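You operate a simulated robot arm through the tools that you are given. There is no shell and no other tool. Be economical: measure what you need, move in short steps, check, and stop when the job is done.

The job below is to be done with a simulated two-armed robot. You get a single attempt, and the scene is never put back.

## Task
Pick up the green can labelled "soap" from the top tray of the trolley with one hand, pass it to the other hand and put it in the used tray of the panels two rack. Set down upright: green can.

Only the result counts: the job must be done as asked and must still hold three seconds after the hand-in. Knocking over, shifting, dropping, spilling or breaking anything else fails it.

## Robot
Two 7-joint arms with two-finger parallel grippers on one trunk, on a base that drives. Base frame: it is fixed to the floor where the robot stands at the start and does not move with it; the origin is under the middle of the robot, x ahead of it, y to its left, z up; the surface under the hand at the start is at about z = 0.82. Lengths are in m, angles in degrees, forces in N, time in s.
The left shoulder is at the start at [0.07, 0.163, 1.145], the right one opposite. With the tool pointing down near the work surface each hand reaches from about 0.4 to 0.88 m from the robot's upright axis, wherever it stands, measured 20 degrees to its own side. Places, roughly: used tray of the panels two rack (20x20 cm) [-0.4, -2.36, 0.7]. Payload 3.43 kg a hand.
The TCP of each hand is the grasp point between the finger pads, 0.034 m short of the fingertips. In the tool frame z runs along the fingers and y along their closing line. Largest opening 0.128 m; finger width 0.024, thickness 0.012; the body of the gripper, 0.048 by 0.13 m, starts 0.096 m behind the TCP.
Orientation is told as [roll, pitch, yaw] about the base's x, y, z axes, in that order, counted from this pose: with the fingers straight down and closing along the base's y, the tool's x points along the base's -x, its y along +y and its z along -z.

## Interface
- The arms move only by the tool play_rows. It takes "left_commands", "right_commands" or both (then of equal length, played together; a hand with none holds still); each is a list of rows, each a list of 7 numbers: the shift along the tool's x, y, z in m, then the turn, a rotation vector about the tool's x, y, z in degrees, then the opening, from 0 (shut) to 1 (fully open). In form: [[x, y, z, wx, wy, wz, claw], ...]. A call has 1 to 8 rows; each row shifts and turns the commanded pose from where the row before left it, along the tool's axes as they then stand. Each row takes 0.2 s and may step no farther than 0.05 m and 8.6 degrees from the row before; otherwise, or with a gripper value out of range, the whole call is refused. Where a pose cannot be reached the arm comes as near as it can. A force on the tool above 40 N (or 10 N above the force at the start of the call, whichever is more), or a blocked arm, ends the call early, and 0.2 s more pass. Each finger travels about 0.153 m/s and halts on what it meets, pressing with about 45 N; the grip force reading is that of the motor and also rises with nothing between the fingers. The clock runs only during rows and for 0.2 s after the last one: add rows that do not move to give the fingers time. The reply holds the time, the measured pose of the TCP, the force on the tool along the base axes, the opening and the grip force, in the units named above and with some noise, with the torque about the TCP (base axes, N m) and any sound that the robot's microphone picked up.
- Cameras (640 x 400 px; columns grow to the right, rows downward): "scene" is now at [0.1342, 0.0115, 1.3627]; the picture's right is [0.14, -0.99, 0.00], its down [-0.65, -0.09, -0.75] and it looks along [0.75, 0.11, -0.66] (base axes); focal length 295 px, centre (320, 200). "left" rides on the left gripper at [0.076, 0.011, -0.16] in its tool frame; the picture's right is [-0.15, 0.99, 0.00], its down [-0.88, -0.13, -0.45] and it looks along [-0.45, -0.07, 0.89] (tool axes); focal length 234 px, centre (320, 200). "right" rides on the right gripper at [0.076, -0.011, -0.16] in its tool frame; the picture's right is [0.15, 0.99, 0.00], its down [-0.88, 0.13, -0.46] and it looks along [-0.45, 0.07, 0.89] (tool axes); focal length 234 px, centre (320, 200).
- get_image(camera): a new picture of that camera. The clock stands still meanwhile.
- lift_body(by): slides the trunk up (or, below 0, down) by that many m; the arms and the scene camera ride with it, the base frame stays. It gives what a move gives, with no picture.
- drive_base(legs): drives the robot by 1 to 6 legs, each [ahead, left, turn to the left] in m, m and degrees, along the robot's own axes; the way and the turn of a leg run together, so that a leg with both is an arc; at most 1.5 m and 180 degrees a leg. The arms and the cameras ride along, it lands a little off, and it stops where it bumps. It gives what a move gives.
- turn_head(pan, tilt): turns the head with the scene camera to pan (to the left, within 86 degrees either way) and tilt (down, from -29 to 69), counted from straight ahead of the robot. It gives what a move gives.
- pixel_to_xyz(camera, pixels): for up to 12 pixels [column, row] of the newest picture of that camera ("zoom" is the newest enlarged one), the place [x, y, z] in the base frame of the surface seen there, good to about 0.002 m. The clock stands still meanwhile.
- enlarge(camera, box): a new picture of the part [left, top, right, bottom] of that camera's present view, enlarged. The clock stands still meanwhile.
- finish_job(): hands the job in; it is judged then, once.

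Keep the steps short. Do not move on a guess: measure, check each grasp and each placing, and mend mistakes. In all there are 80 turns and 62 pictures (those below and enlarged ones count). Leave the grippers open and the arms clear of the work at the hand-in unless told otherwise, and finish with a single line.

The tools are called after ">>>" as a command line: name --argument value ..., lists and objects as JSON in quotes. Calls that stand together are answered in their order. play_rows: Moves the arms, as the interface text tells. Its arguments: {"type":"object","properties":{"left_commands":{"type":"array","items":{"type":"array","items":{"type":"number"}}},"right_commands":{"type":"array","items":{"type":"array","items":{"type":"number"}}}},"required":[]} The other tools are called the same way: lift_body (by) slides the trunk up or down; drive_base (legs) drives the base; turn_head (pan, tilt) turns the head that bears the scene camera; get_image (camera) takes a picture; pixel_to_xyz (camera, pixels) gives the place of the surface under pixels of a picture; enlarge (camera, box) takes an enlarged picture of a part of a camera's view; finish_job () hands the job in.

At the start:

```text
time_s: 0.0
left_position: [0.591, 0.4142, 1.043]
left_tool_rot: [-0.1, -0.1, 0.0]
left_wrist_force: [0.6, 0.4, 0.2]
left_torque: [0.01, 0.03, 0.0]
left_gripper_width: 0.1279
left_grasp_force: 0.0
right_position: [0.512, -0.0955, 1.0496]
right_tool_rot: [0.0, 0.0, 0.0]
right_wrist_force: [0.3, 0.7, 0.5]
right_torque: [0.01, -0.03, -0.01]
right_gripper_width: 0.128
right_grasp_force: 0.0
trunk travel left (down, up): [-0.625, 0.315]
robot x, y, heading: [-0.0015, 0.0043, 0.0]
head pan, tilt: [8.3, 41.1]
```

scene: 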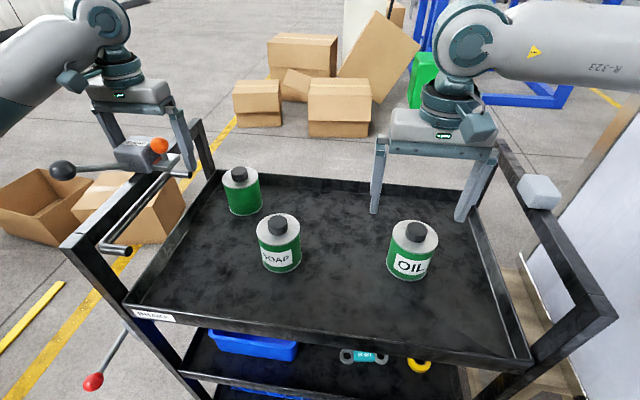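
right: 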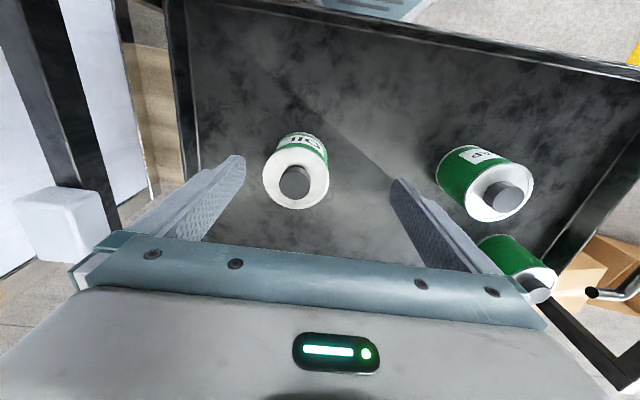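
left: 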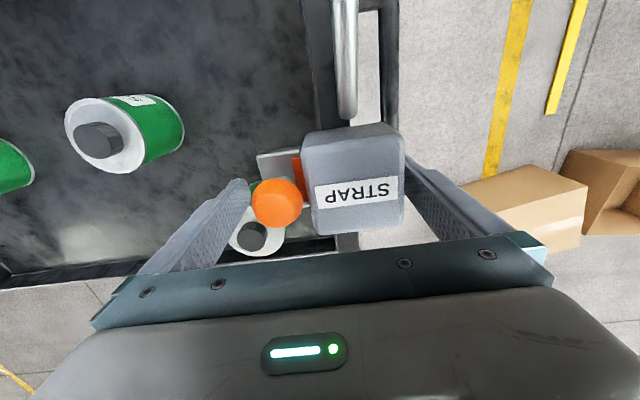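

I see three green cans: "SOAP" at about (278,243), "OIL" at (412,250), and one with its label hidden at (242,190). I'll measure them and enlarge the soap can.

>>> pixel_to_xyz --camera "scene" --pixels '[[278, 225], [276, 258], [281, 272], [278, 238], [258, 235], [300, 235], [241, 175], [244, 205], [415, 232], [330, 270], [160, 148], [135, 155]]'

>>> enlarge --camera "scene" --box '[200, 150, 360, 290]'

```text
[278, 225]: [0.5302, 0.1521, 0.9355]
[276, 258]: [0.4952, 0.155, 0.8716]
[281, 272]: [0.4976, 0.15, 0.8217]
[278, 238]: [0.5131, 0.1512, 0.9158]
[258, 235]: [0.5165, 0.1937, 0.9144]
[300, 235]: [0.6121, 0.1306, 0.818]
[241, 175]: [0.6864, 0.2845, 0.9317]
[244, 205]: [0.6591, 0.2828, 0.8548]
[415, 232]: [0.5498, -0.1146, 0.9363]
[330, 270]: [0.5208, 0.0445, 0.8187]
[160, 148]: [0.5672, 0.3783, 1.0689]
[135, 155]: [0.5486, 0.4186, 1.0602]
```

```text
2.86 times, centred on (280, 220) of scene
```

zoom: 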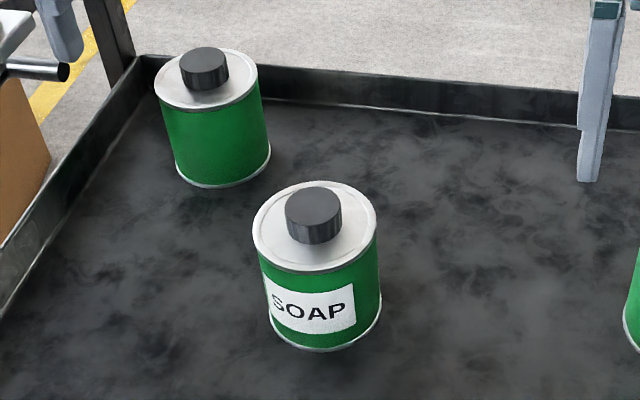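

Soap can: axis about (0.53, 0.153), base 0.819, lid 0.914, cap 0.936. There is also a "STRAP" object between the left fingers. Next I'll look towards the rack, and look closer at the left gripper.

>>> enlarge --camera "scene" --box '[20, 60, 260, 260]'

>>> turn_head --pan -86 --tilt 20

>>> get_image --camera "scene"

```text
2.00 times, centred on (140, 160) of scene
```

zoom: 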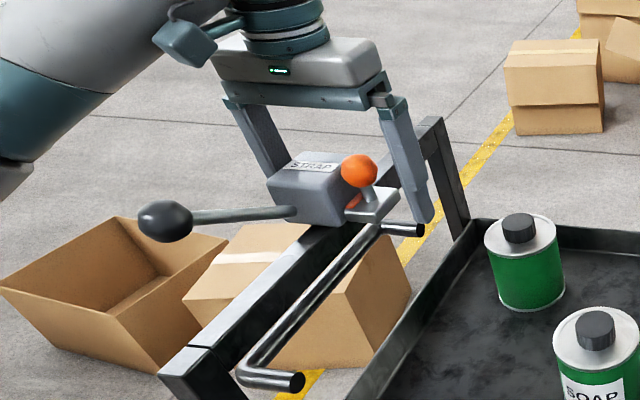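

```text
time_s: 1.7
left_position: [0.591, 0.4132, 1.0416]
left_tool_rot: [-0.1, 0.0, 0.0]
left_wrist_force: [-0.2, 0.0, -0.4]
left_torque: [0.02, -0.01, -0.01]
left_gripper_width: 0.1283
left_grasp_force: 0.1
right_position: [0.5127, -0.0969, 1.0481]
right_tool_rot: [0.0, 0.0, 0.0]
right_wrist_force: [0.9, 1.2, -0.3]
right_torque: [0.0, -0.02, 0.0]
right_gripper_width: 0.1279
right_grasp_force: 0.1
trunk travel left (down, up): [-0.625, 0.315]
robot x, y, heading: [-0.0041, -0.0018, 0.0]
head pan, tilt: [-85.9, 20.0]
```

```text
56 pictures are left
```

scene: 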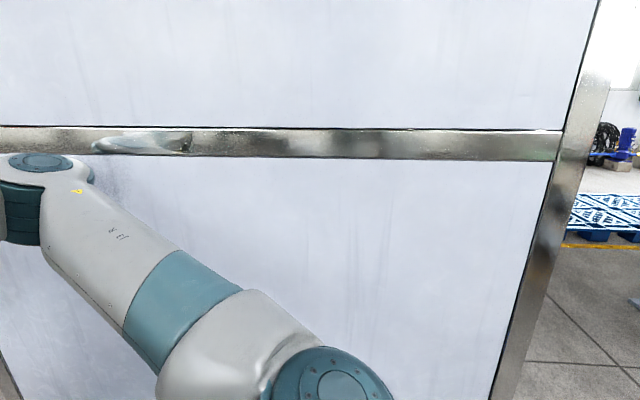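

A partition stands on the right and hides the rack. I'll measure it.

>>> pixel_to_xyz --camera "scene" --pixels '[[100, 60], [300, 60], [500, 60], [300, 145], [500, 250], [525, 300], [580, 60], [540, 145], [505, 395], [350, 250], [5, 380]]'

>>> turn_head --pan -86 --tilt -15

>>> get_image --camera "scene"

```text
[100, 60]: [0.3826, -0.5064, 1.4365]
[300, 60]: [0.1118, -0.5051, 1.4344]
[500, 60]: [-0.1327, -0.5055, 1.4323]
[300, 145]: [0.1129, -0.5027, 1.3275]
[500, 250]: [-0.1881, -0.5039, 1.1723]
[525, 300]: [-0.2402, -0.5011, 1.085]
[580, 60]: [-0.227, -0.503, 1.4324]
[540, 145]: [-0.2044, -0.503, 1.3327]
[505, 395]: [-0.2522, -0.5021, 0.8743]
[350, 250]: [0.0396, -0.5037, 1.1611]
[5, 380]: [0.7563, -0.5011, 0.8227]
```

```text
time_s: 2.7
left_position: [0.5909, 0.4146, 1.0419]
left_tool_rot: [-0.1, 0.1, 0.0]
left_wrist_force: [0.2, 0.4, -0.5]
left_torque: [-0.03, 0.03, 0.0]
left_gripper_width: 0.1282
left_grasp_force: 0.1
right_position: [0.5127, -0.0958, 1.0494]
right_tool_rot: [0.0, 0.0, 0.0]
right_wrist_force: [-0.2, 0.3, -0.1]
right_torque: [-0.01, -0.01, 0.0]
right_gripper_width: 0.1279
right_grasp_force: 0.1
trunk travel left (down, up): [-0.625, 0.315]
robot x, y, heading: [-0.0015, -0.002, -0.1]
head pan, tilt: [-85.9, -15.0]
```

```text
55 pictures are left
```

scene: 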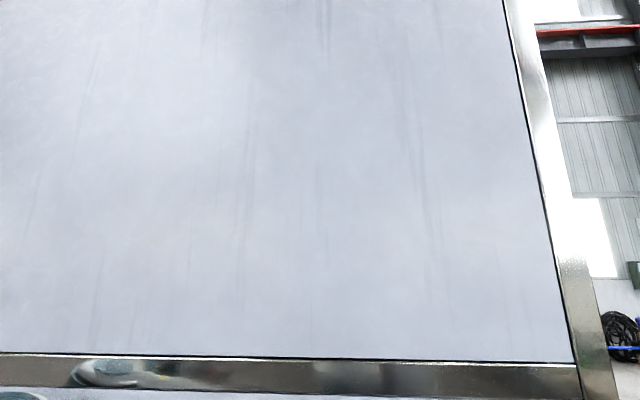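

The wall is at y≈-0.50 and ends at x≈-0.25. The way the rack is built decides the grips, so I want to see it first. The left hand straddles the STRAP latch, so I'll raise it straight up, then look left and back.

>>> play_rows --left_commands '[[0, 0, -0.04, 0, 0, 0, 1], [0, 0, -0.04, 0, 0, 0, 1], [0, 0, -0.04, 0, 0, 0, 1], [0, 0, -0.04, 0, 0, 0, 1]]'

>>> turn_head --pan 86 --tilt 25

>>> get_image --camera "scene"

```text
time_s: 3.7
left_position: [0.5879, 0.4127, 1.2037]
left_tool_rot: [0.0, 0.0, 0.0]
left_wrist_force: [-0.8, -0.8, 0.4]
left_torque: [-0.01, -0.01, 0.0]
left_gripper_width: 0.128
left_grasp_force: 0.1
right_position: [0.5122, -0.0974, 1.0493]
right_tool_rot: [0.1, -0.1, 0.0]
right_wrist_force: [-0.6, -0.4, 0.3]
right_torque: [0.05, -0.04, 0.02]
right_gripper_width: 0.1281
right_grasp_force: 0.0
trunk travel left (down, up): [-0.625, 0.315]
robot x, y, heading: [0.0008, 0.0013, 0.0]
head pan, tilt: [-85.9, -15.0]
```

```text
time_s: 6.3
left_position: [0.5891, 0.4146, 1.2015]
left_tool_rot: [-0.2, 0.0, 0.0]
left_wrist_force: [0.3, 0.2, 0.3]
left_torque: [0.0, 0.0, -0.03]
left_gripper_width: 0.1281
left_grasp_force: 0.1
right_position: [0.5122, -0.0958, 1.0488]
right_tool_rot: [0.1, 0.0, 0.0]
right_wrist_force: [0.0, -0.3, 0.8]
right_torque: [-0.01, 0.01, 0.0]
right_gripper_width: 0.1282
right_grasp_force: 0.1
trunk travel left (down, up): [-0.625, 0.315]
robot x, y, heading: [0.0035, -0.002, 0.3]
head pan, tilt: [85.9, 25.0]
```

```text
54 pictures are left
```

scene: 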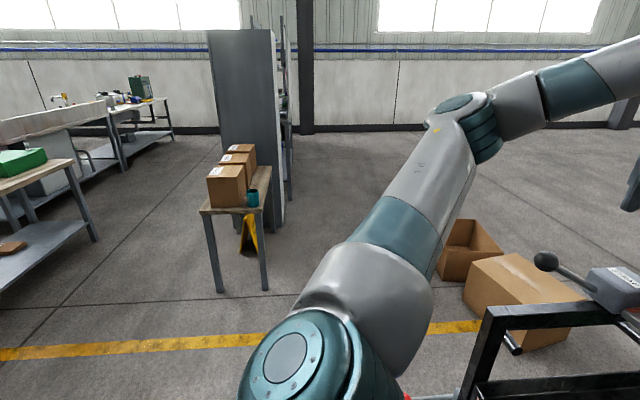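

The left side is open floor with a table about 1.5 m away. I'll back straight out 0.8 m in small legs and look towards the rack.

>>> drive_base --legs '[[-0.4, 0, 0], [-0.4, 0, 0]]'

>>> turn_head --pan -86 --tilt 20

>>> get_image --camera "scene"

```text
time_s: 10.9
left_position: [-0.2175, 0.4143, 1.2017]
left_tool_rot: [-0.1, 0.1, 0.8]
left_wrist_force: [0.0, 0.6, 0.5]
left_torque: [0.0, 0.0, 0.0]
left_gripper_width: 0.1281
left_grasp_force: 0.1
right_position: [-0.2871, -0.0956, 1.0489]
right_tool_rot: [0.0, 0.0, 0.8]
right_wrist_force: [-0.6, -0.4, -0.2]
right_torque: [0.03, -0.02, 0.0]
right_gripper_width: 0.1279
right_grasp_force: 0.1
trunk travel left (down, up): [-0.625, 0.315]
robot x, y, heading: [-0.8007, -0.0083, 0.8]
head pan, tilt: [85.9, 25.0]
```

```text
time_s: 13.5
left_position: [-0.2174, 0.4158, 1.2027]
left_tool_rot: [-0.2, 0.1, 0.7]
left_wrist_force: [0.0, 0.4, -0.2]
left_torque: [0.01, 0.06, 0.0]
left_gripper_width: 0.1277
left_grasp_force: 0.0
right_position: [-0.2874, -0.0964, 1.0499]
right_tool_rot: [-0.1, 0.1, 0.7]
right_wrist_force: [-1.0, -0.6, 0.2]
right_torque: [-0.01, 0.01, 0.02]
right_gripper_width: 0.1282
right_grasp_force: 0.2
trunk travel left (down, up): [-0.625, 0.315]
robot x, y, heading: [-0.8035, -0.0069, 0.8]
head pan, tilt: [-85.9, 20.0]
```

```text
53 pictures are left
```

scene: 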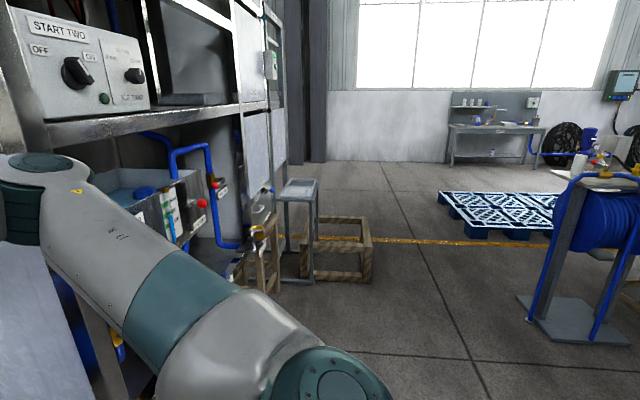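

The rack is now partly in view: its "START TWO" panel, and a small grey stand at (300,190). I'll measure and enlarge.

>>> pixel_to_xyz --camera "scene" --pixels '[[300, 183], [285, 195], [318, 195], [70, 70], [150, 190], [340, 230], [300, 255], [560, 260], [500, 200], [262, 220], [200, 60], [225, 290]]'

>>> enlarge --camera "scene" --box '[80, 100, 400, 300]'

```text
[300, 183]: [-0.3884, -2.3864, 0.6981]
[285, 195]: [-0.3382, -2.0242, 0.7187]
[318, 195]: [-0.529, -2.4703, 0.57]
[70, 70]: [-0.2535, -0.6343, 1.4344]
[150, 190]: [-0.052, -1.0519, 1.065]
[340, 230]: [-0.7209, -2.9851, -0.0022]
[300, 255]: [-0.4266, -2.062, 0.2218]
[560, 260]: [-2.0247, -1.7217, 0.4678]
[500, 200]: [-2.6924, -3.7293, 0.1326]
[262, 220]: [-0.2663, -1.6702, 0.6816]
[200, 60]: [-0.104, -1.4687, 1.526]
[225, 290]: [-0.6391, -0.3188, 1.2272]
```

```text
2.00 times, centred on (240, 200) of scene
```

zoom: 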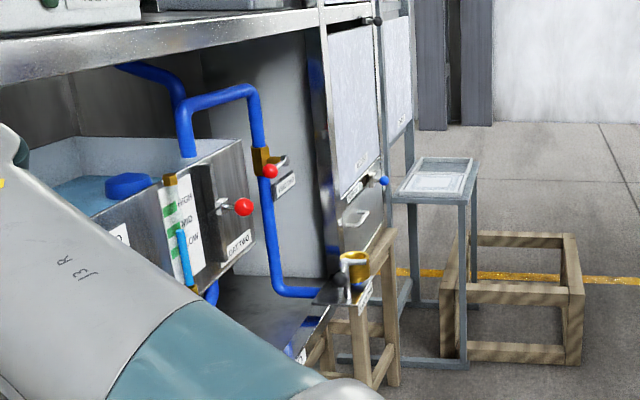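

The used tray is an open-topped stand at about (-0.39, -2.38, floor 0.698) with a low rim.

My plan:
1. The left hand picks the soap can from above, high up on the body, closing along x.
2. The right hand takes it lower down with a forward-tilted tool.
3. The right hand places it in the used tray.

First I'll drive back to the trolley and turn the left hand 90° at height.

>>> drive_base --legs '[[0.4, 0, -0.8], [0.4, 0.005, 0]]'

>>> turn_head --pan 5 --tilt 42

>>> play_rows --left_commands '[[0, 0, 0, 0, 0, 8.5, 1], [0, 0, 0, 0, 0, 8.5, 1], [0, 0, 0, 0, 0, 8.5, 1], [0, 0, 0, 0, 0, 8.5, 1], [0, 0, 0, 0, 0, 8.5, 1], [0, 0, 0, 0, 0, 8.5, 1], [0, 0, 0, 0, 0, 8.5, 1], [0, 0, 0, 0, 0, 8.5, 1]]'

>>> play_rows --left_commands '[[0, 0, 0, 0, 0, 8, 1], [0, 0, 0, 0, 0, 8, 1], [0, 0, 0, 0, 0, 6, 1]]'

>>> get_image --camera "scene"

```text
time_s: 18.1
left_position: [0.5944, 0.4221, 1.2031]
left_tool_rot: [-0.1, -0.1, 0.2]
left_wrist_force: [0.4, 0.0, 0.2]
left_torque: [0.01, 0.02, -0.01]
left_gripper_width: 0.128
left_grasp_force: 0.0
right_position: [0.5207, -0.0884, 1.049]
right_tool_rot: [0.0, 0.0, 0.3]
right_wrist_force: [-0.3, -0.1, 0.1]
right_torque: [0.01, -0.01, -0.01]
right_gripper_width: 0.1282
right_grasp_force: 0.1
trunk travel left (down, up): [-0.625, 0.315]
robot x, y, heading: [0.0089, 0.0034, 0.6]
head pan, tilt: [-85.9, 20.0]
```

```text
time_s: 19.8
left_position: [0.5953, 0.423, 1.202]
left_tool_rot: [-0.1, 0.1, 0.2]
left_wrist_force: [0.9, 0.9, 0.2]
left_torque: [-0.01, 0.01, -0.01]
left_gripper_width: 0.1277
left_grasp_force: 0.1
right_position: [0.5211, -0.0874, 1.0489]
right_tool_rot: [0.0, -0.1, 0.3]
right_wrist_force: [-0.2, 0.1, 0.4]
right_torque: [-0.01, -0.01, 0.02]
right_gripper_width: 0.1278
right_grasp_force: 0.0
trunk travel left (down, up): [-0.625, 0.315]
robot x, y, heading: [0.0073, 0.006, 0.4]
head pan, tilt: [5.0, 42.0]
```

```text
time_s: 21.6
left_position: [0.5948, 0.4228, 1.2014]
left_tool_rot: [-0.1, -0.1, -67.8]
left_wrist_force: [0.0, -0.1, 0.2]
left_torque: [0.01, -0.01, 0.01]
left_gripper_width: 0.1284
left_grasp_force: 0.1
right_position: [0.522, -0.0889, 1.0484]
right_tool_rot: [0.0, 0.0, 0.3]
right_wrist_force: [0.5, -0.1, -0.4]
right_torque: [0.05, -0.01, 0.01]
right_gripper_width: 0.1279
right_grasp_force: 0.1
trunk travel left (down, up): [-0.625, 0.315]
robot x, y, heading: [0.0072, 0.0, 0.1]
head pan, tilt: [5.0, 42.0]
```

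```text
time_s: 22.4
left_position: [0.5959, 0.4231, 1.2022]
left_tool_rot: [-0.1, -0.1, -89.8]
left_wrist_force: [0.3, -1.4, 0.7]
left_torque: [0.0, -0.01, 0.0]
left_gripper_width: 0.1277
left_grasp_force: 0.2
right_position: [0.5208, -0.0884, 1.0485]
right_tool_rot: [-0.1, 0.0, 0.2]
right_wrist_force: [0.6, -0.7, 0.4]
right_torque: [0.02, 0.01, -0.02]
right_gripper_width: 0.1282
right_grasp_force: 0.0
trunk travel left (down, up): [-0.625, 0.315]
robot x, y, heading: [0.008, 0.0025, 0.2]
head pan, tilt: [5.0, 42.0]
```

```text
51 pictures are left
```

scene: 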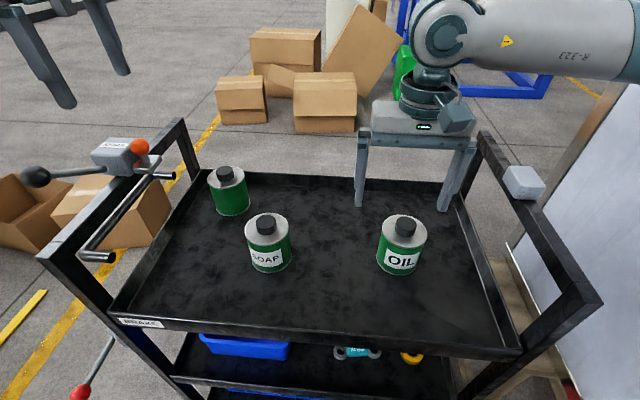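

The left hand has turned. Now I'll measure the soap can's lid exactly in a zoomed picture.

>>> enlarge --camera "scene" --box '[220, 195, 316, 285]'

```text
4.44 times, centred on (268, 240) of scene
```

zoom: 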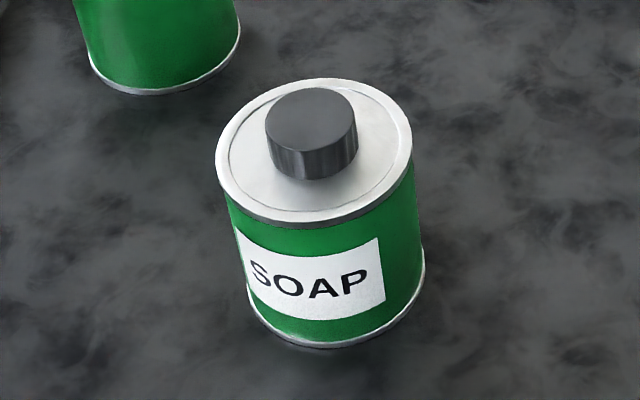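

>>> pixel_to_xyz --camera "zoom" --pixels '[[222, 160], [406, 140], [315, 84], [330, 214], [310, 115], [275, 110], [350, 115], [230, 130], [395, 110], [310, 310], [150, 180], [480, 250]]'

```text
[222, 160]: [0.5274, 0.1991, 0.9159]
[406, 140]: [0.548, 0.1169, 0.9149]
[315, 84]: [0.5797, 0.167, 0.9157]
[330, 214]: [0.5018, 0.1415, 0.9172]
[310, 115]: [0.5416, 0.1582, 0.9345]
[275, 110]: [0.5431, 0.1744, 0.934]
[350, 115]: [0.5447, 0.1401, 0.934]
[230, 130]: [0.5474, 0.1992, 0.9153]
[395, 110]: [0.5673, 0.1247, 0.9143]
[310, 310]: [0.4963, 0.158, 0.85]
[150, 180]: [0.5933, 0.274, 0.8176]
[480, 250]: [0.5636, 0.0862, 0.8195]
```

The can's axis is at about (0.540, 0.157), its radius 0.041 and its lid at 0.9155. I'll bring the left hand above it at the present height, then check.

>>> play_rows --left_commands '[[-0.045, -0.01, 0, 0, 0, 0, 1], [-0.045, -0.01, 0, 0, 0, 0, 1], [-0.045, -0.01, 0, 0, 0, 0, 1], [-0.045, -0.01, 0, 0, 0, 0, 1], [-0.045, -0.01, 0, 0, 0, 0, 1], [-0.041, -0.006, 0, 0, 0, 0, 1], [0, 0, 0.04, 0, 0, 0, 1], [0, 0, 0.04, 0, 0, 0, 1]]'

>>> get_image --camera "left"

>>> get_image --camera "scene"

```text
time_s: 24.2
left_position: [0.5402, 0.1555, 1.125]
left_tool_rot: [0.0, -0.2, -89.7]
left_wrist_force: [0.0, 0.3, 0.5]
left_torque: [-0.02, 0.04, -0.02]
left_gripper_width: 0.128
left_grasp_force: 0.1
right_position: [0.5219, -0.0884, 1.0497]
right_tool_rot: [0.0, 0.1, 0.3]
right_wrist_force: [-0.2, -0.6, 0.2]
right_torque: [-0.01, 0.01, 0.01]
right_gripper_width: 0.1279
right_grasp_force: 0.0
trunk travel left (down, up): [-0.625, 0.315]
robot x, y, heading: [0.0072, 0.0016, 0.2]
head pan, tilt: [5.0, 42.0]
```

```text
49 pictures are left
```

left: 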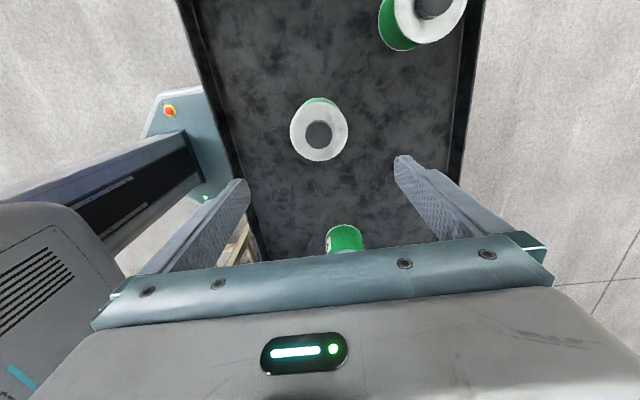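

```text
48 pictures are left
```

scene: 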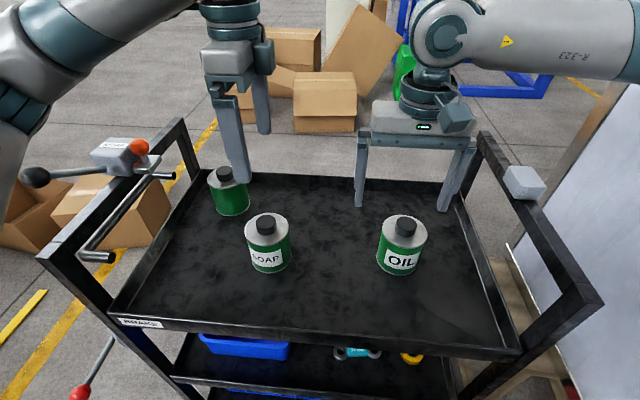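

The can sits centred between the left fingers, at (318,130) as I'd expect. I'll go straight down to z≈0.91, with the fingers staying open.

>>> play_rows --left_commands '[[0, 0, 0.04, 0, 0, 0, 1], [0, 0, 0.04, 0, 0, 0, 1], [0, 0, 0.04, 0, 0, 0, 1], [0, 0, 0.04, 0, 0, 0, 1], [0, 0, 0.03, 0, 0, 0, 1], [0, 0, 0.02, 0, 0, 0, 1], [0, 0, 0, 0, 0, 0, 1]]'

>>> get_image --camera "scene"

>>> get_image --camera "left"

```text
time_s: 26.0
left_position: [0.5492, 0.1529, 0.9481]
left_tool_rot: [4.1, 0.2, -89.3]
left_wrist_force: [-0.6, -1.1, -0.4]
left_torque: [0.13, -0.05, 0.03]
left_gripper_width: 0.1279
left_grasp_force: 0.1
right_position: [0.5142, -0.0952, 1.0523]
right_tool_rot: [0.5, -0.5, 0.3]
right_wrist_force: [-1.0, -0.3, 0.0]
right_torque: [0.02, -0.12, -0.01]
right_gripper_width: 0.1279
right_grasp_force: 0.0
trunk travel left (down, up): [-0.625, 0.315]
robot x, y, heading: [0.0054, 0.0018, 0.1]
head pan, tilt: [5.0, 42.0]
stopped in row 7 (left hand): the arm was blocked; the commanded pose is now the measured one
```

```text
47 pictures are left
```

scene: 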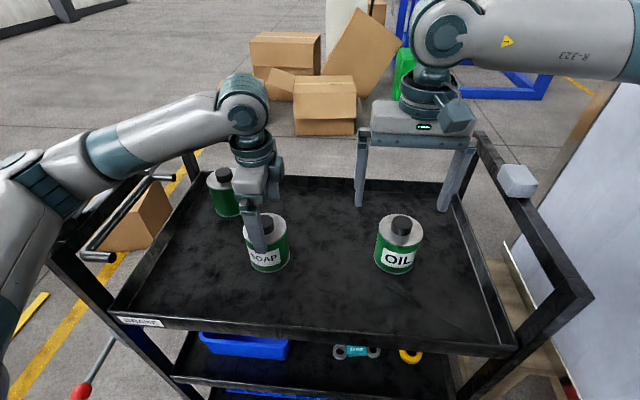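

```text
46 pictures are left
```

left: 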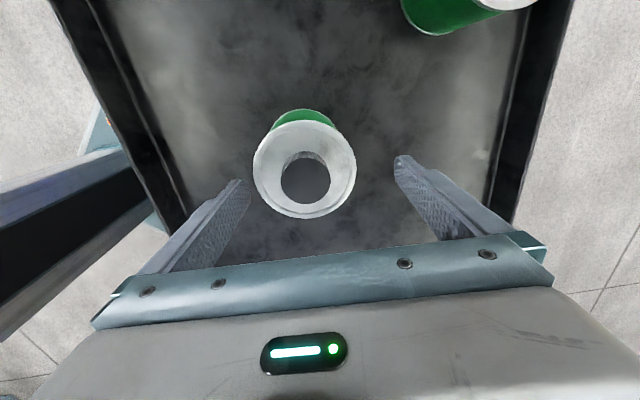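

The left forearm is resting on the left rail and STRAP lever area, and it blocked. I'll back straight up the way I came and check that nothing moved.

>>> play_rows --left_commands '[[0, 0, -0.04, 0, 0, 0, 1], [0, 0, -0.04, 0, 0, 0, 1], [0, 0, -0.04, 0, 0, 0, 1], [0, 0, -0.04, 0, 0, 0, 1], [0, 0, -0.04, 0, 0, 0, 1]]'

>>> get_image --camera "scene"

```text
time_s: 27.2
left_position: [0.5449, 0.1585, 1.1358]
left_tool_rot: [2.6, -0.2, -89.6]
left_wrist_force: [-0.6, 0.1, 0.4]
left_torque: [0.02, -0.05, -0.01]
left_gripper_width: 0.128
left_grasp_force: 0.0
right_position: [0.5209, -0.0889, 1.0487]
right_tool_rot: [0.1, -0.1, 0.3]
right_wrist_force: [-0.1, 0.0, 0.4]
right_torque: [0.02, -0.01, -0.02]
right_gripper_width: 0.1281
right_grasp_force: 0.2
trunk travel left (down, up): [-0.625, 0.315]
robot x, y, heading: [0.0086, 0.0071, 0.4]
head pan, tilt: [5.0, 42.0]
```

```text
45 pictures are left
```

scene: 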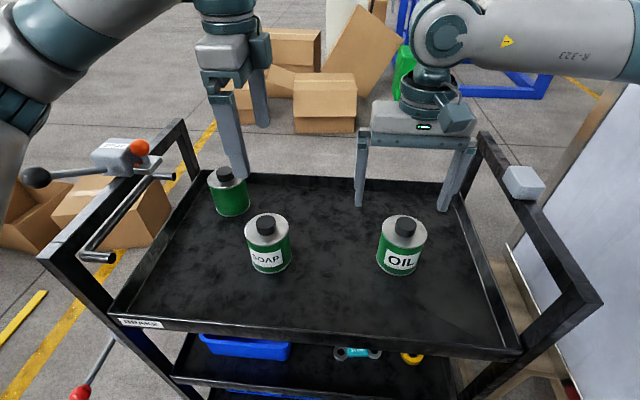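

Nothing has moved: the cans, latch and lever look the same as before. I'll raise the trunk 0.28 m so the elbow stays above the rail, and take out the 2.6° roll.

>>> lift_body --by 0.28

>>> play_rows --left_commands '[[0, 0, 0.04, 0, -2.6, 0, 1], [0, 0, 0.04, 0, 0, 0, 1], [0, 0, 0.04, 0, 0, 0, 1], [0, 0, 0.04, 0, 0, 0, 1], [0, 0, 0.04, 0, 0, 0, 1], [0, 0, 0.04, 0, 0, 0, 1], [0, 0, 0, 0, 0, 0, 1]]'

>>> turn_head --pan 15 --tilt 50

>>> get_image --camera "scene"

```text
time_s: 30.0
left_position: [0.5455, 0.1601, 1.4151]
left_tool_rot: [2.6, -0.3, -89.4]
left_wrist_force: [0.2, -0.9, 0.0]
left_torque: [0.02, -0.02, 0.03]
left_gripper_width: 0.128
left_grasp_force: 0.0
right_position: [0.5226, -0.0866, 1.3291]
right_tool_rot: [0.0, 0.0, 0.3]
right_wrist_force: [0.7, -0.4, -1.2]
right_torque: [0.0, 0.05, 0.02]
right_gripper_width: 0.128
right_grasp_force: 0.1
trunk travel left (down, up): [-0.905, 0.035]
robot x, y, heading: [0.0128, 0.0044, 0.2]
head pan, tilt: [5.0, 42.0]
```

```text
time_s: 31.6
left_position: [0.5548, 0.1514, 1.1767]
left_tool_rot: [2.5, -2.9, -89.5]
left_wrist_force: [1.2, 0.9, -0.3]
left_torque: [-0.01, 0.05, 0.03]
left_gripper_width: 0.1283
left_grasp_force: 0.2
right_position: [0.5222, -0.0865, 1.3285]
right_tool_rot: [0.0, 0.0, 0.2]
right_wrist_force: [0.5, 0.2, -0.1]
right_torque: [0.01, -0.03, 0.02]
right_gripper_width: 0.1278
right_grasp_force: 0.1
trunk travel left (down, up): [-0.905, 0.035]
robot x, y, heading: [0.0102, 0.0046, 0.3]
head pan, tilt: [5.0, 42.0]
```

```text
time_s: 32.4
left_position: [0.5557, 0.1504, 1.1774]
left_tool_rot: [2.6, -2.9, -89.5]
left_wrist_force: [1.2, 0.3, 1.3]
left_torque: [0.0, -0.02, -0.01]
left_gripper_width: 0.128
left_grasp_force: 0.1
right_position: [0.5224, -0.0872, 1.3281]
right_tool_rot: [0.0, 0.0, 0.3]
right_wrist_force: [-0.6, 0.7, 0.4]
right_torque: [0.01, 0.01, -0.06]
right_gripper_width: 0.1279
right_grasp_force: 0.0
trunk travel left (down, up): [-0.905, 0.035]
robot x, y, heading: [0.0108, 0.0049, 0.2]
head pan, tilt: [15.0, 50.0]
```

```text
44 pictures are left
```

scene: 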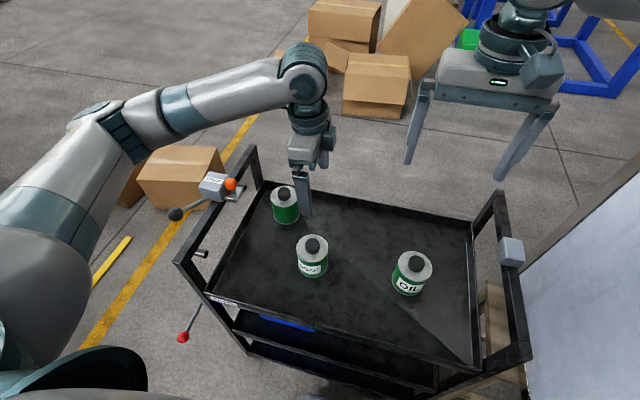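

The lift helped, but the elbow still sticks out over the left rail. I'll measure the elbow and forearm heights, and the rail and latch.

>>> pixel_to_xyz --camera "scene" --pixels '[[95, 115], [135, 150], [170, 115], [230, 100], [215, 180], [231, 184], [176, 214], [180, 262], [255, 150], [312, 243], [125, 200], [50, 160]]'

```text
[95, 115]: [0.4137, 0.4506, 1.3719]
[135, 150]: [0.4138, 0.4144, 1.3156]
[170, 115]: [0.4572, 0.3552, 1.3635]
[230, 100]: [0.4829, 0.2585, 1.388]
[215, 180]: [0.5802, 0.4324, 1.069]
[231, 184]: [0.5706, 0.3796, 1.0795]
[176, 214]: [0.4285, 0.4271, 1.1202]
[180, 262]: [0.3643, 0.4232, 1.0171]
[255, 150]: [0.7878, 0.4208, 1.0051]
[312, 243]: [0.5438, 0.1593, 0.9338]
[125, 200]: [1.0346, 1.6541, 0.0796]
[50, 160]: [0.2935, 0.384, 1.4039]
```

The elbow is at about (0.41, 0.45, 1.32) and would drop onto the latch knob (z 1.12) if I went lower. So I'll raise the hand a bit, back the base off 0.22 m, and reach out with a longer, straighter arm.

>>> play_rows --left_commands '[[0, 0, -0.03, 2.6, 2.9, 0, 1], [0, 0, -0.03, 0, 0, 0, 1]]'

>>> drive_base --legs '[[-0.22, 0, 0]]'

>>> play_rows --left_commands '[[0, 0.04, 0, 0, 0, 0, 1], [0, 0.04, 0, 0, 0, 0, 1], [0, 0.04, 0, 0, 0, 0, 1], [0, 0.04, 0, 0, 0, 0, 1], [0, 0.04, 0, 0, 0, 0, 1], [0, 0, 0, 0, 0, 0, 1]]'

>>> get_image --camera "scene"

```text
time_s: 33.0
left_position: [0.5546, 0.1532, 1.2361]
left_tool_rot: [-0.2, 0.0, -89.5]
left_wrist_force: [-0.5, 0.1, 0.8]
left_torque: [0.02, -0.03, -0.01]
left_gripper_width: 0.1281
left_grasp_force: 0.0
right_position: [0.5217, -0.0874, 1.3309]
right_tool_rot: [0.0, 0.0, 0.3]
right_wrist_force: [-1.3, -0.5, -0.1]
right_torque: [0.04, -0.01, -0.06]
right_gripper_width: 0.128
right_grasp_force: 0.0
trunk travel left (down, up): [-0.905, 0.035]
robot x, y, heading: [0.0098, 0.0054, 0.3]
head pan, tilt: [15.0, 50.0]
```

```text
time_s: 34.6
left_position: [0.3396, 0.1502, 1.2355]
left_tool_rot: [-0.2, 0.1, -89.4]
left_wrist_force: [0.6, 0.3, -0.8]
left_torque: [-0.03, 0.04, -0.01]
left_gripper_width: 0.1281
left_grasp_force: 0.1
right_position: [0.3075, -0.0871, 1.3267]
right_tool_rot: [0.0, 0.2, 0.3]
right_wrist_force: [0.6, 0.6, -0.4]
right_torque: [-0.01, 0.01, -0.03]
right_gripper_width: 0.1281
right_grasp_force: 0.0
trunk travel left (down, up): [-0.905, 0.035]
robot x, y, heading: [-0.2066, 0.0027, 0.6]
head pan, tilt: [15.0, 50.0]
```

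```text
time_s: 36.0
left_position: [0.5381, 0.153, 1.2377]
left_tool_rot: [0.0, 0.0, -89.4]
left_wrist_force: [0.1, -0.2, -0.2]
left_torque: [0.0, -0.03, 0.0]
left_gripper_width: 0.1279
left_grasp_force: 0.0
right_position: [0.3042, -0.087, 1.329]
right_tool_rot: [0.0, -0.1, 0.3]
right_wrist_force: [-0.1, -0.1, 0.3]
right_torque: [0.02, -0.01, 0.01]
right_gripper_width: 0.1281
right_grasp_force: 0.0
trunk travel left (down, up): [-0.905, 0.035]
robot x, y, heading: [-0.2072, 0.0031, 0.4]
head pan, tilt: [15.0, 50.0]
```

```text
43 pictures are left
```

scene: 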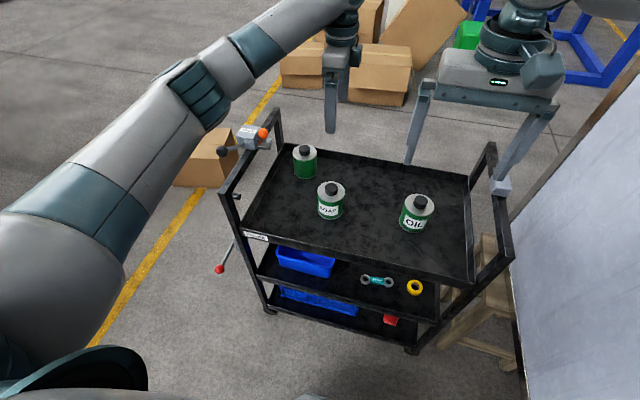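

Much better: the arm is straighter. I'll measure the elbow and re-measure the soap can.

>>> enlarge --camera "scene" --box '[292, 168, 372, 228]'

>>> pixel_to_xyz --camera "scene" --pixels '[[195, 85], [215, 120], [230, 90], [222, 151], [333, 186], [220, 190], [90, 200]]'

```text
6.67 times, centred on (332, 198) of scene
```

zoom: 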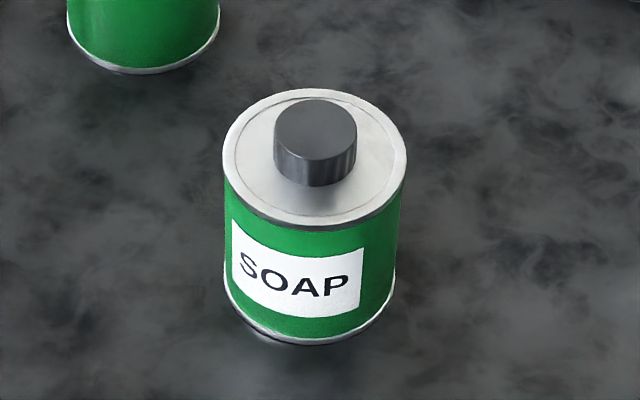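

```text
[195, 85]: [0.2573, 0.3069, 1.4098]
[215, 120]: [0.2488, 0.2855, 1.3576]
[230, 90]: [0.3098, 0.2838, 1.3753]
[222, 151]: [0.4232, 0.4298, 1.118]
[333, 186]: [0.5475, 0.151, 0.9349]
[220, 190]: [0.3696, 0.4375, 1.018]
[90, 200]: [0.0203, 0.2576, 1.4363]
```

>>> pixel_to_xyz --camera "zoom" --pixels '[[228, 155], [402, 155], [312, 92], [315, 225], [315, 122], [278, 125], [353, 125]]'

>>> play_rows --left_commands '[[0, 0, 0.04, 0, 0, 0, 1], [0, 0, 0.04, 0, 0, 0, 1], [0, 0, 0.04, 0, 0, 0, 1], [0, 0, 0, 0, 0, 0, 1]]'

>>> get_image --camera "left"

```text
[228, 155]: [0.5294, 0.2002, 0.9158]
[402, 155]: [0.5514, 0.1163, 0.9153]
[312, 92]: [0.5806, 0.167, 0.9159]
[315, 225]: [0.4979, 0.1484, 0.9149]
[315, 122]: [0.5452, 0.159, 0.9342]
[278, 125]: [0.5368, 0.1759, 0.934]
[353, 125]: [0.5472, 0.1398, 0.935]
```

```text
time_s: 37.0
left_position: [0.5395, 0.1538, 1.1158]
left_tool_rot: [0.0, 0.1, -89.4]
left_wrist_force: [-0.5, -0.8, -0.9]
left_torque: [0.01, -0.01, -0.03]
left_gripper_width: 0.1279
left_grasp_force: 0.1
right_position: [0.3059, -0.0892, 1.3283]
right_tool_rot: [0.0, 0.0, 0.3]
right_wrist_force: [-0.8, 0.2, -0.4]
right_torque: [-0.01, 0.01, 0.01]
right_gripper_width: 0.1281
right_grasp_force: 0.0
trunk travel left (down, up): [-0.905, 0.035]
robot x, y, heading: [-0.2058, 0.0027, 0.3]
head pan, tilt: [15.0, 50.0]
```

```text
41 pictures are left
```

left: 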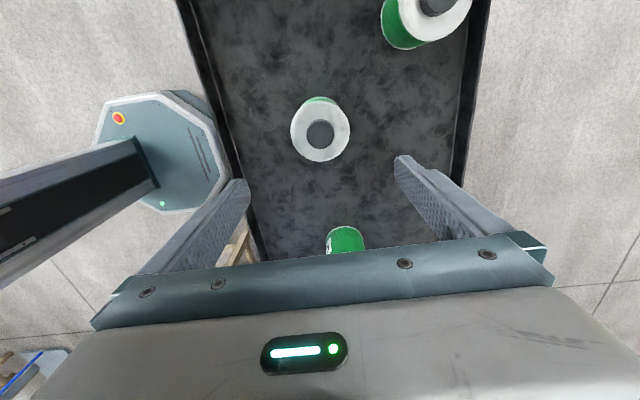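

The can is centred at (0.540, 0.158), so the hand is 4 mm off in y. I'll go down in two stages, first by 0.12 m.

>>> play_rows --left_commands '[[0.003, 0, 0.03, 0, 0, 0, 1], [0, 0, 0.03, 0, 0, 0, 1], [0, 0, 0.03, 0, 0, 0, 1], [0, 0, 0.03, 0, 0, 0, 1], [0, 0, 0, 0, 0, 0, 1]]'

>>> get_image --camera "scene"

```text
time_s: 38.2
left_position: [0.5367, 0.1574, 0.9969]
left_tool_rot: [0.0, 0.0, -89.5]
left_wrist_force: [0.9, 0.6, 0.8]
left_torque: [-0.01, 0.0, -0.02]
left_gripper_width: 0.1281
left_grasp_force: 0.0
right_position: [0.3055, -0.0879, 1.3294]
right_tool_rot: [0.0, 0.0, 0.3]
right_wrist_force: [0.2, -0.1, 0.4]
right_torque: [0.04, 0.0, 0.02]
right_gripper_width: 0.1281
right_grasp_force: 0.1
trunk travel left (down, up): [-0.905, 0.035]
robot x, y, heading: [-0.2073, 0.0068, 0.6]
head pan, tilt: [15.0, 50.0]
```

```text
40 pictures are left
```

scene: 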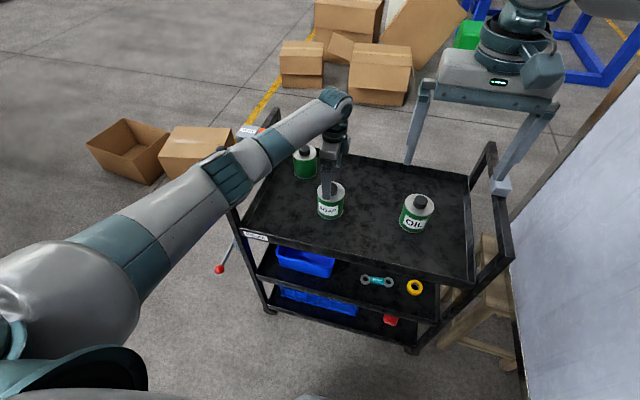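

I'll measure the forearm's clearance to the rail before the last stage.

>>> pixel_to_xyz --camera "scene" --pixels '[[225, 180], [240, 200], [255, 155], [268, 170], [245, 132], [300, 125], [235, 220]]'

>>> enlarge --camera "scene" --box '[190, 80, 380, 240]'

```text
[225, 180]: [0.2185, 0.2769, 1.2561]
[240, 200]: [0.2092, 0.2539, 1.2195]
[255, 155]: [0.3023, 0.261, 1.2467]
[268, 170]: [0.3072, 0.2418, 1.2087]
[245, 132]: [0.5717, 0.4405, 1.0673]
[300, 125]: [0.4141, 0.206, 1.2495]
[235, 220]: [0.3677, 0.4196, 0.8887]
```

```text
2.50 times, centred on (285, 160) of scene
```

zoom: 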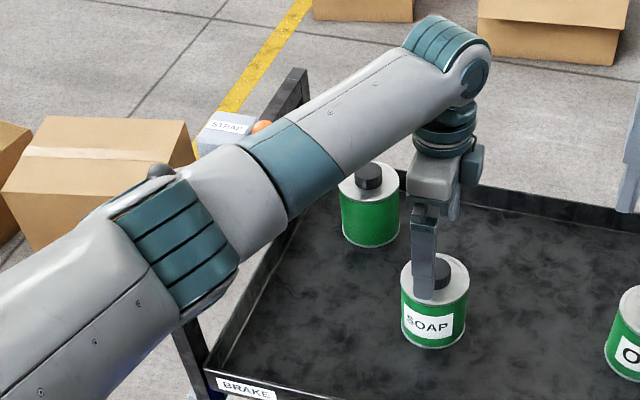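

The elbow sits inside the rail at about (0.21, 0.27, 1.2), which is clear. Now the last 0.087 m down, with a 3 mm x correction.

>>> play_rows --left_commands '[[0.001, 0.003, 0.025, 0, 0, 0, 1], [0, 0, 0.025, 0, 0, 0, 1], [0, 0, 0.02, 0, 0, 0, 1], [0, 0, 0.017, 0, 0, 0, 1], [0, 0, 0, 0, 0, 0, 1]]'

>>> enlarge --camera "scene" --box '[190, 80, 380, 240]'

>>> get_image --camera "left"

```text
time_s: 39.4
left_position: [0.5406, 0.1578, 0.9096]
left_tool_rot: [0.0, -0.1, -89.4]
left_wrist_force: [-0.2, -0.3, -0.2]
left_torque: [0.0, -0.03, -0.01]
left_gripper_width: 0.1283
left_grasp_force: 0.0
right_position: [0.3056, -0.088, 1.3294]
right_tool_rot: [0.0, 0.1, 0.3]
right_wrist_force: [-0.9, 0.2, -0.6]
right_torque: [0.0, 0.02, 0.01]
right_gripper_width: 0.128
right_grasp_force: 0.1
trunk travel left (down, up): [-0.905, 0.035]
robot x, y, heading: [-0.2073, 0.0063, 0.6]
head pan, tilt: [15.0, 50.0]
```

```text
2.50 times, centred on (285, 160) of scene
```

zoom: 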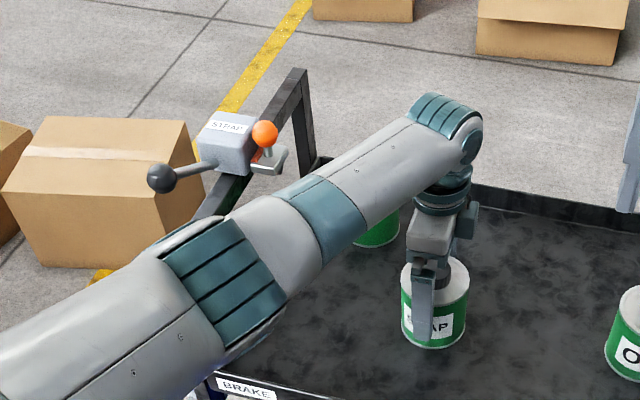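

```text
37 pictures are left
```

left: 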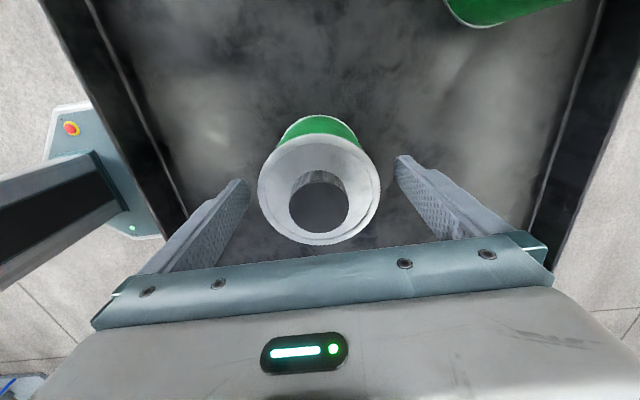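

Centred, with no contact. Closing.

>>> play_rows --left_commands '[[0, 0, 0, 0, 0, 0, 0.5], [0, 0, 0, 0, 0, 0, 0.5], [0, 0, 0, 0, 0, 0, 0.5]]'

>>> play_rows --left_commands '[[0, 0, -0.02, 0, 0, 0, 0.5], [0, 0, -0.03, 0, 0, 0, 0.5], [0, 0, 0, 0, 0, 0, 0.5]]'

>>> enlarge --camera "scene" --box '[240, 100, 400, 240]'

```text
time_s: 40.2
left_position: [0.5415, 0.1582, 0.9108]
left_tool_rot: [-0.1, 0.0, -89.4]
left_wrist_force: [-1.1, -0.1, -0.3]
left_torque: [-0.03, 0.23, 0.0]
left_gripper_width: 0.0866
left_grasp_force: 45.1
right_position: [0.3041, -0.0891, 1.3285]
right_tool_rot: [0.0, 0.0, 0.3]
right_wrist_force: [-0.4, 0.4, 0.0]
right_torque: [-0.01, -0.01, 0.01]
right_gripper_width: 0.1279
right_grasp_force: 0.0
trunk travel left (down, up): [-0.905, 0.035]
robot x, y, heading: [-0.2055, 0.0046, 0.3]
head pan, tilt: [15.0, 50.0]
```

```text
time_s: 41.0
left_position: [0.5419, 0.1592, 0.963]
left_tool_rot: [0.0, 0.0, -89.4]
left_wrist_force: [0.5, -0.2, -0.1]
left_torque: [0.04, 0.04, -0.02]
left_gripper_width: 0.0642
left_grasp_force: 0.1
right_position: [0.3061, -0.0876, 1.3284]
right_tool_rot: [-0.1, 0.0, 0.3]
right_wrist_force: [0.4, -0.2, -0.9]
right_torque: [0.04, 0.03, -0.03]
right_gripper_width: 0.1278
right_grasp_force: 0.3
trunk travel left (down, up): [-0.905, 0.035]
robot x, y, heading: [-0.2078, 0.0051, 0.1]
head pan, tilt: [15.0, 50.0]
```

```text
2.86 times, centred on (320, 170) of scene
```

zoom: 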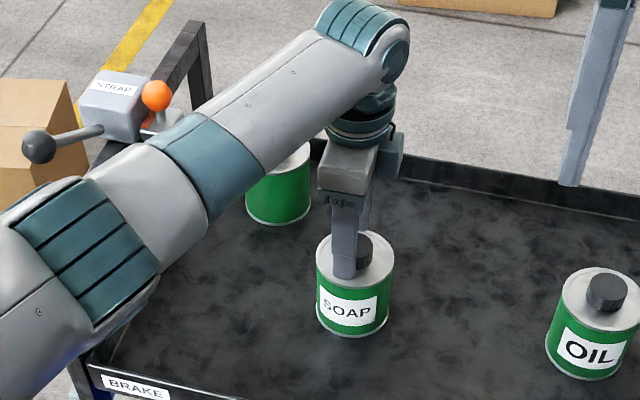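

The grip slipped off the rim: the width fell to 0.064 with the fingertips above the lid, and the can still stands upright. I gripped too high. I'll open, check centring, and take it lower.

>>> play_rows --left_commands '[[0, 0, 0, 0, 0, 0, 1], [0, 0, 0, 0, 0, 0, 1], [0, 0, 0, 0, 0, 0, 1], [0, 0, 0, 0, 0, 0, 1]]'

>>> get_image --camera "left"

>>> enlarge --camera "scene" --box '[280, 150, 380, 230]'

```text
time_s: 42.0
left_position: [0.5419, 0.1594, 0.9625]
left_tool_rot: [0.1, 0.1, -89.4]
left_wrist_force: [0.3, -0.5, 0.4]
left_torque: [0.02, -0.02, -0.03]
left_gripper_width: 0.1279
left_grasp_force: 0.0
right_position: [0.3046, -0.0883, 1.3289]
right_tool_rot: [0.1, 0.0, 0.2]
right_wrist_force: [0.4, 0.1, 0.4]
right_torque: [-0.01, 0.0, -0.02]
right_gripper_width: 0.1279
right_grasp_force: 0.0
trunk travel left (down, up): [-0.905, 0.035]
robot x, y, heading: [-0.212, 0.0063, 0.3]
head pan, tilt: [15.0, 50.0]
```

```text
35 pictures are left
```

left: 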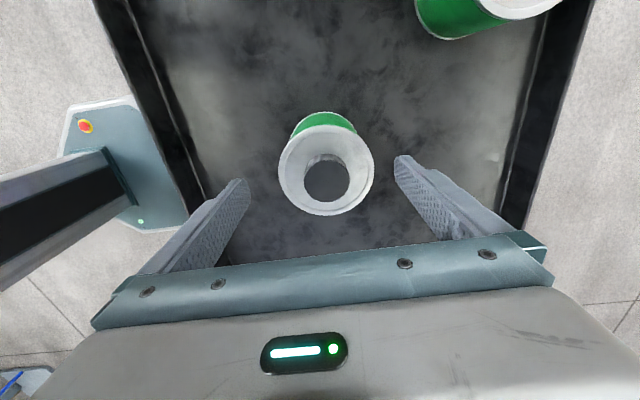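

```text
5.00 times, centred on (330, 190) of scene
```

zoom: 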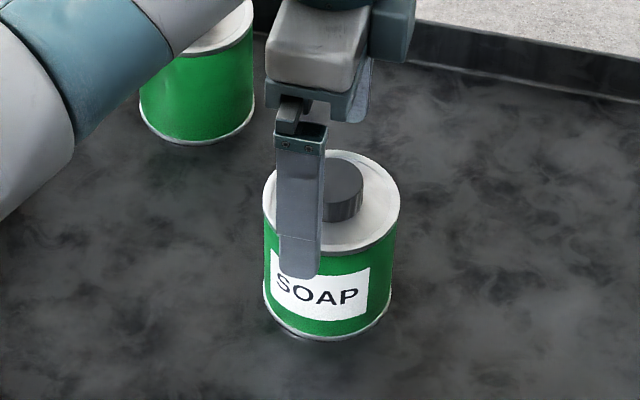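

The can is still upright and only about 3 mm off, in x. Going down to z≈0.876 for a mid-body grip.

>>> play_rows --left_commands '[[0, 0.003, 0.025, 0, 0, 0, 1], [0, 0, 0.025, 0, 0, 0, 1], [0, 0, 0.02, 0, 0, 0, 1], [0, 0, 0.017, 0, 0, 0, 1], [0, 0, 0, 0, 0, 0, 1]]'

>>> play_rows --left_commands '[[0, 0, 0, 0, 0, 0, 0.5], [0, 0, 0, 0, 0, 0, 0.5], [0, 0, 0, 0, 0, 0, 0.3], [0, 0, 0, 0, 0, 0, 0.3]]'

>>> play_rows --left_commands '[[0, 0, -0.005, 0, 0, 0, 0.3], [0, 0, -0.005, 0, 0, 0, 0.3], [0, 0, -0.005, 0, 0, 0, 0.3], [0, 0, -0.005, 0, 0, 0, 0.3], [0, 0, 0, 0, 0, 0, 0.3]]'

>>> enlarge --camera "scene" --box '[280, 150, 380, 230]'

```text
time_s: 43.2
left_position: [0.5428, 0.1573, 0.8728]
left_tool_rot: [0.0, 0.1, -89.4]
left_wrist_force: [-0.2, -0.2, -0.6]
left_torque: [0.0, -0.01, 0.02]
left_gripper_width: 0.128
left_grasp_force: 0.1
right_position: [0.3051, -0.0883, 1.3291]
right_tool_rot: [-0.1, 0.0, 0.3]
right_wrist_force: [-0.2, -0.3, 1.0]
right_torque: [0.02, -0.03, -0.02]
right_gripper_width: 0.128
right_grasp_force: 0.1
trunk travel left (down, up): [-0.905, 0.035]
robot x, y, heading: [-0.2106, 0.0072, 0.4]
head pan, tilt: [15.0, 50.0]
```

```text
time_s: 44.2
left_position: [0.5412, 0.1584, 0.8727]
left_tool_rot: [0.1, 0.0, -89.4]
left_wrist_force: [-1.5, 1.8, 1.0]
left_torque: [0.03, -0.09, 0.02]
left_gripper_width: 0.0872
left_grasp_force: 45.0
right_position: [0.3038, -0.0884, 1.3291]
right_tool_rot: [0.0, 0.1, 0.3]
right_wrist_force: [0.9, 0.0, -0.2]
right_torque: [0.04, 0.03, 0.0]
right_gripper_width: 0.1282
right_grasp_force: 0.0
trunk travel left (down, up): [-0.905, 0.035]
robot x, y, heading: [-0.2078, 0.0008, 0.3]
head pan, tilt: [15.0, 50.0]
```

```text
time_s: 45.4
left_position: [0.5443, 0.1578, 0.8925]
left_tool_rot: [0.0, -0.1, -89.3]
left_wrist_force: [-0.2, 0.3, -5.7]
left_torque: [0.01, -0.02, -0.02]
left_gripper_width: 0.0871
left_grasp_force: 45.5
right_position: [0.3061, -0.0876, 1.3286]
right_tool_rot: [0.0, 0.0, 0.3]
right_wrist_force: [-0.2, -0.6, -1.0]
right_torque: [0.0, -0.03, -0.02]
right_gripper_width: 0.128
right_grasp_force: 0.0
trunk travel left (down, up): [-0.905, 0.035]
robot x, y, heading: [-0.2083, 0.0073, 0.2]
head pan, tilt: [15.0, 50.0]
```

```text
5.00 times, centred on (330, 190) of scene
```

zoom: 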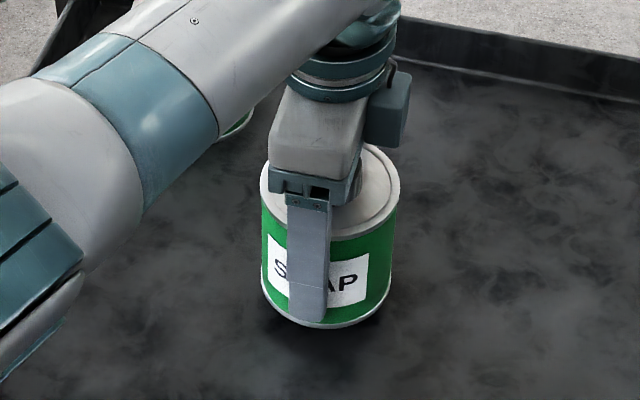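

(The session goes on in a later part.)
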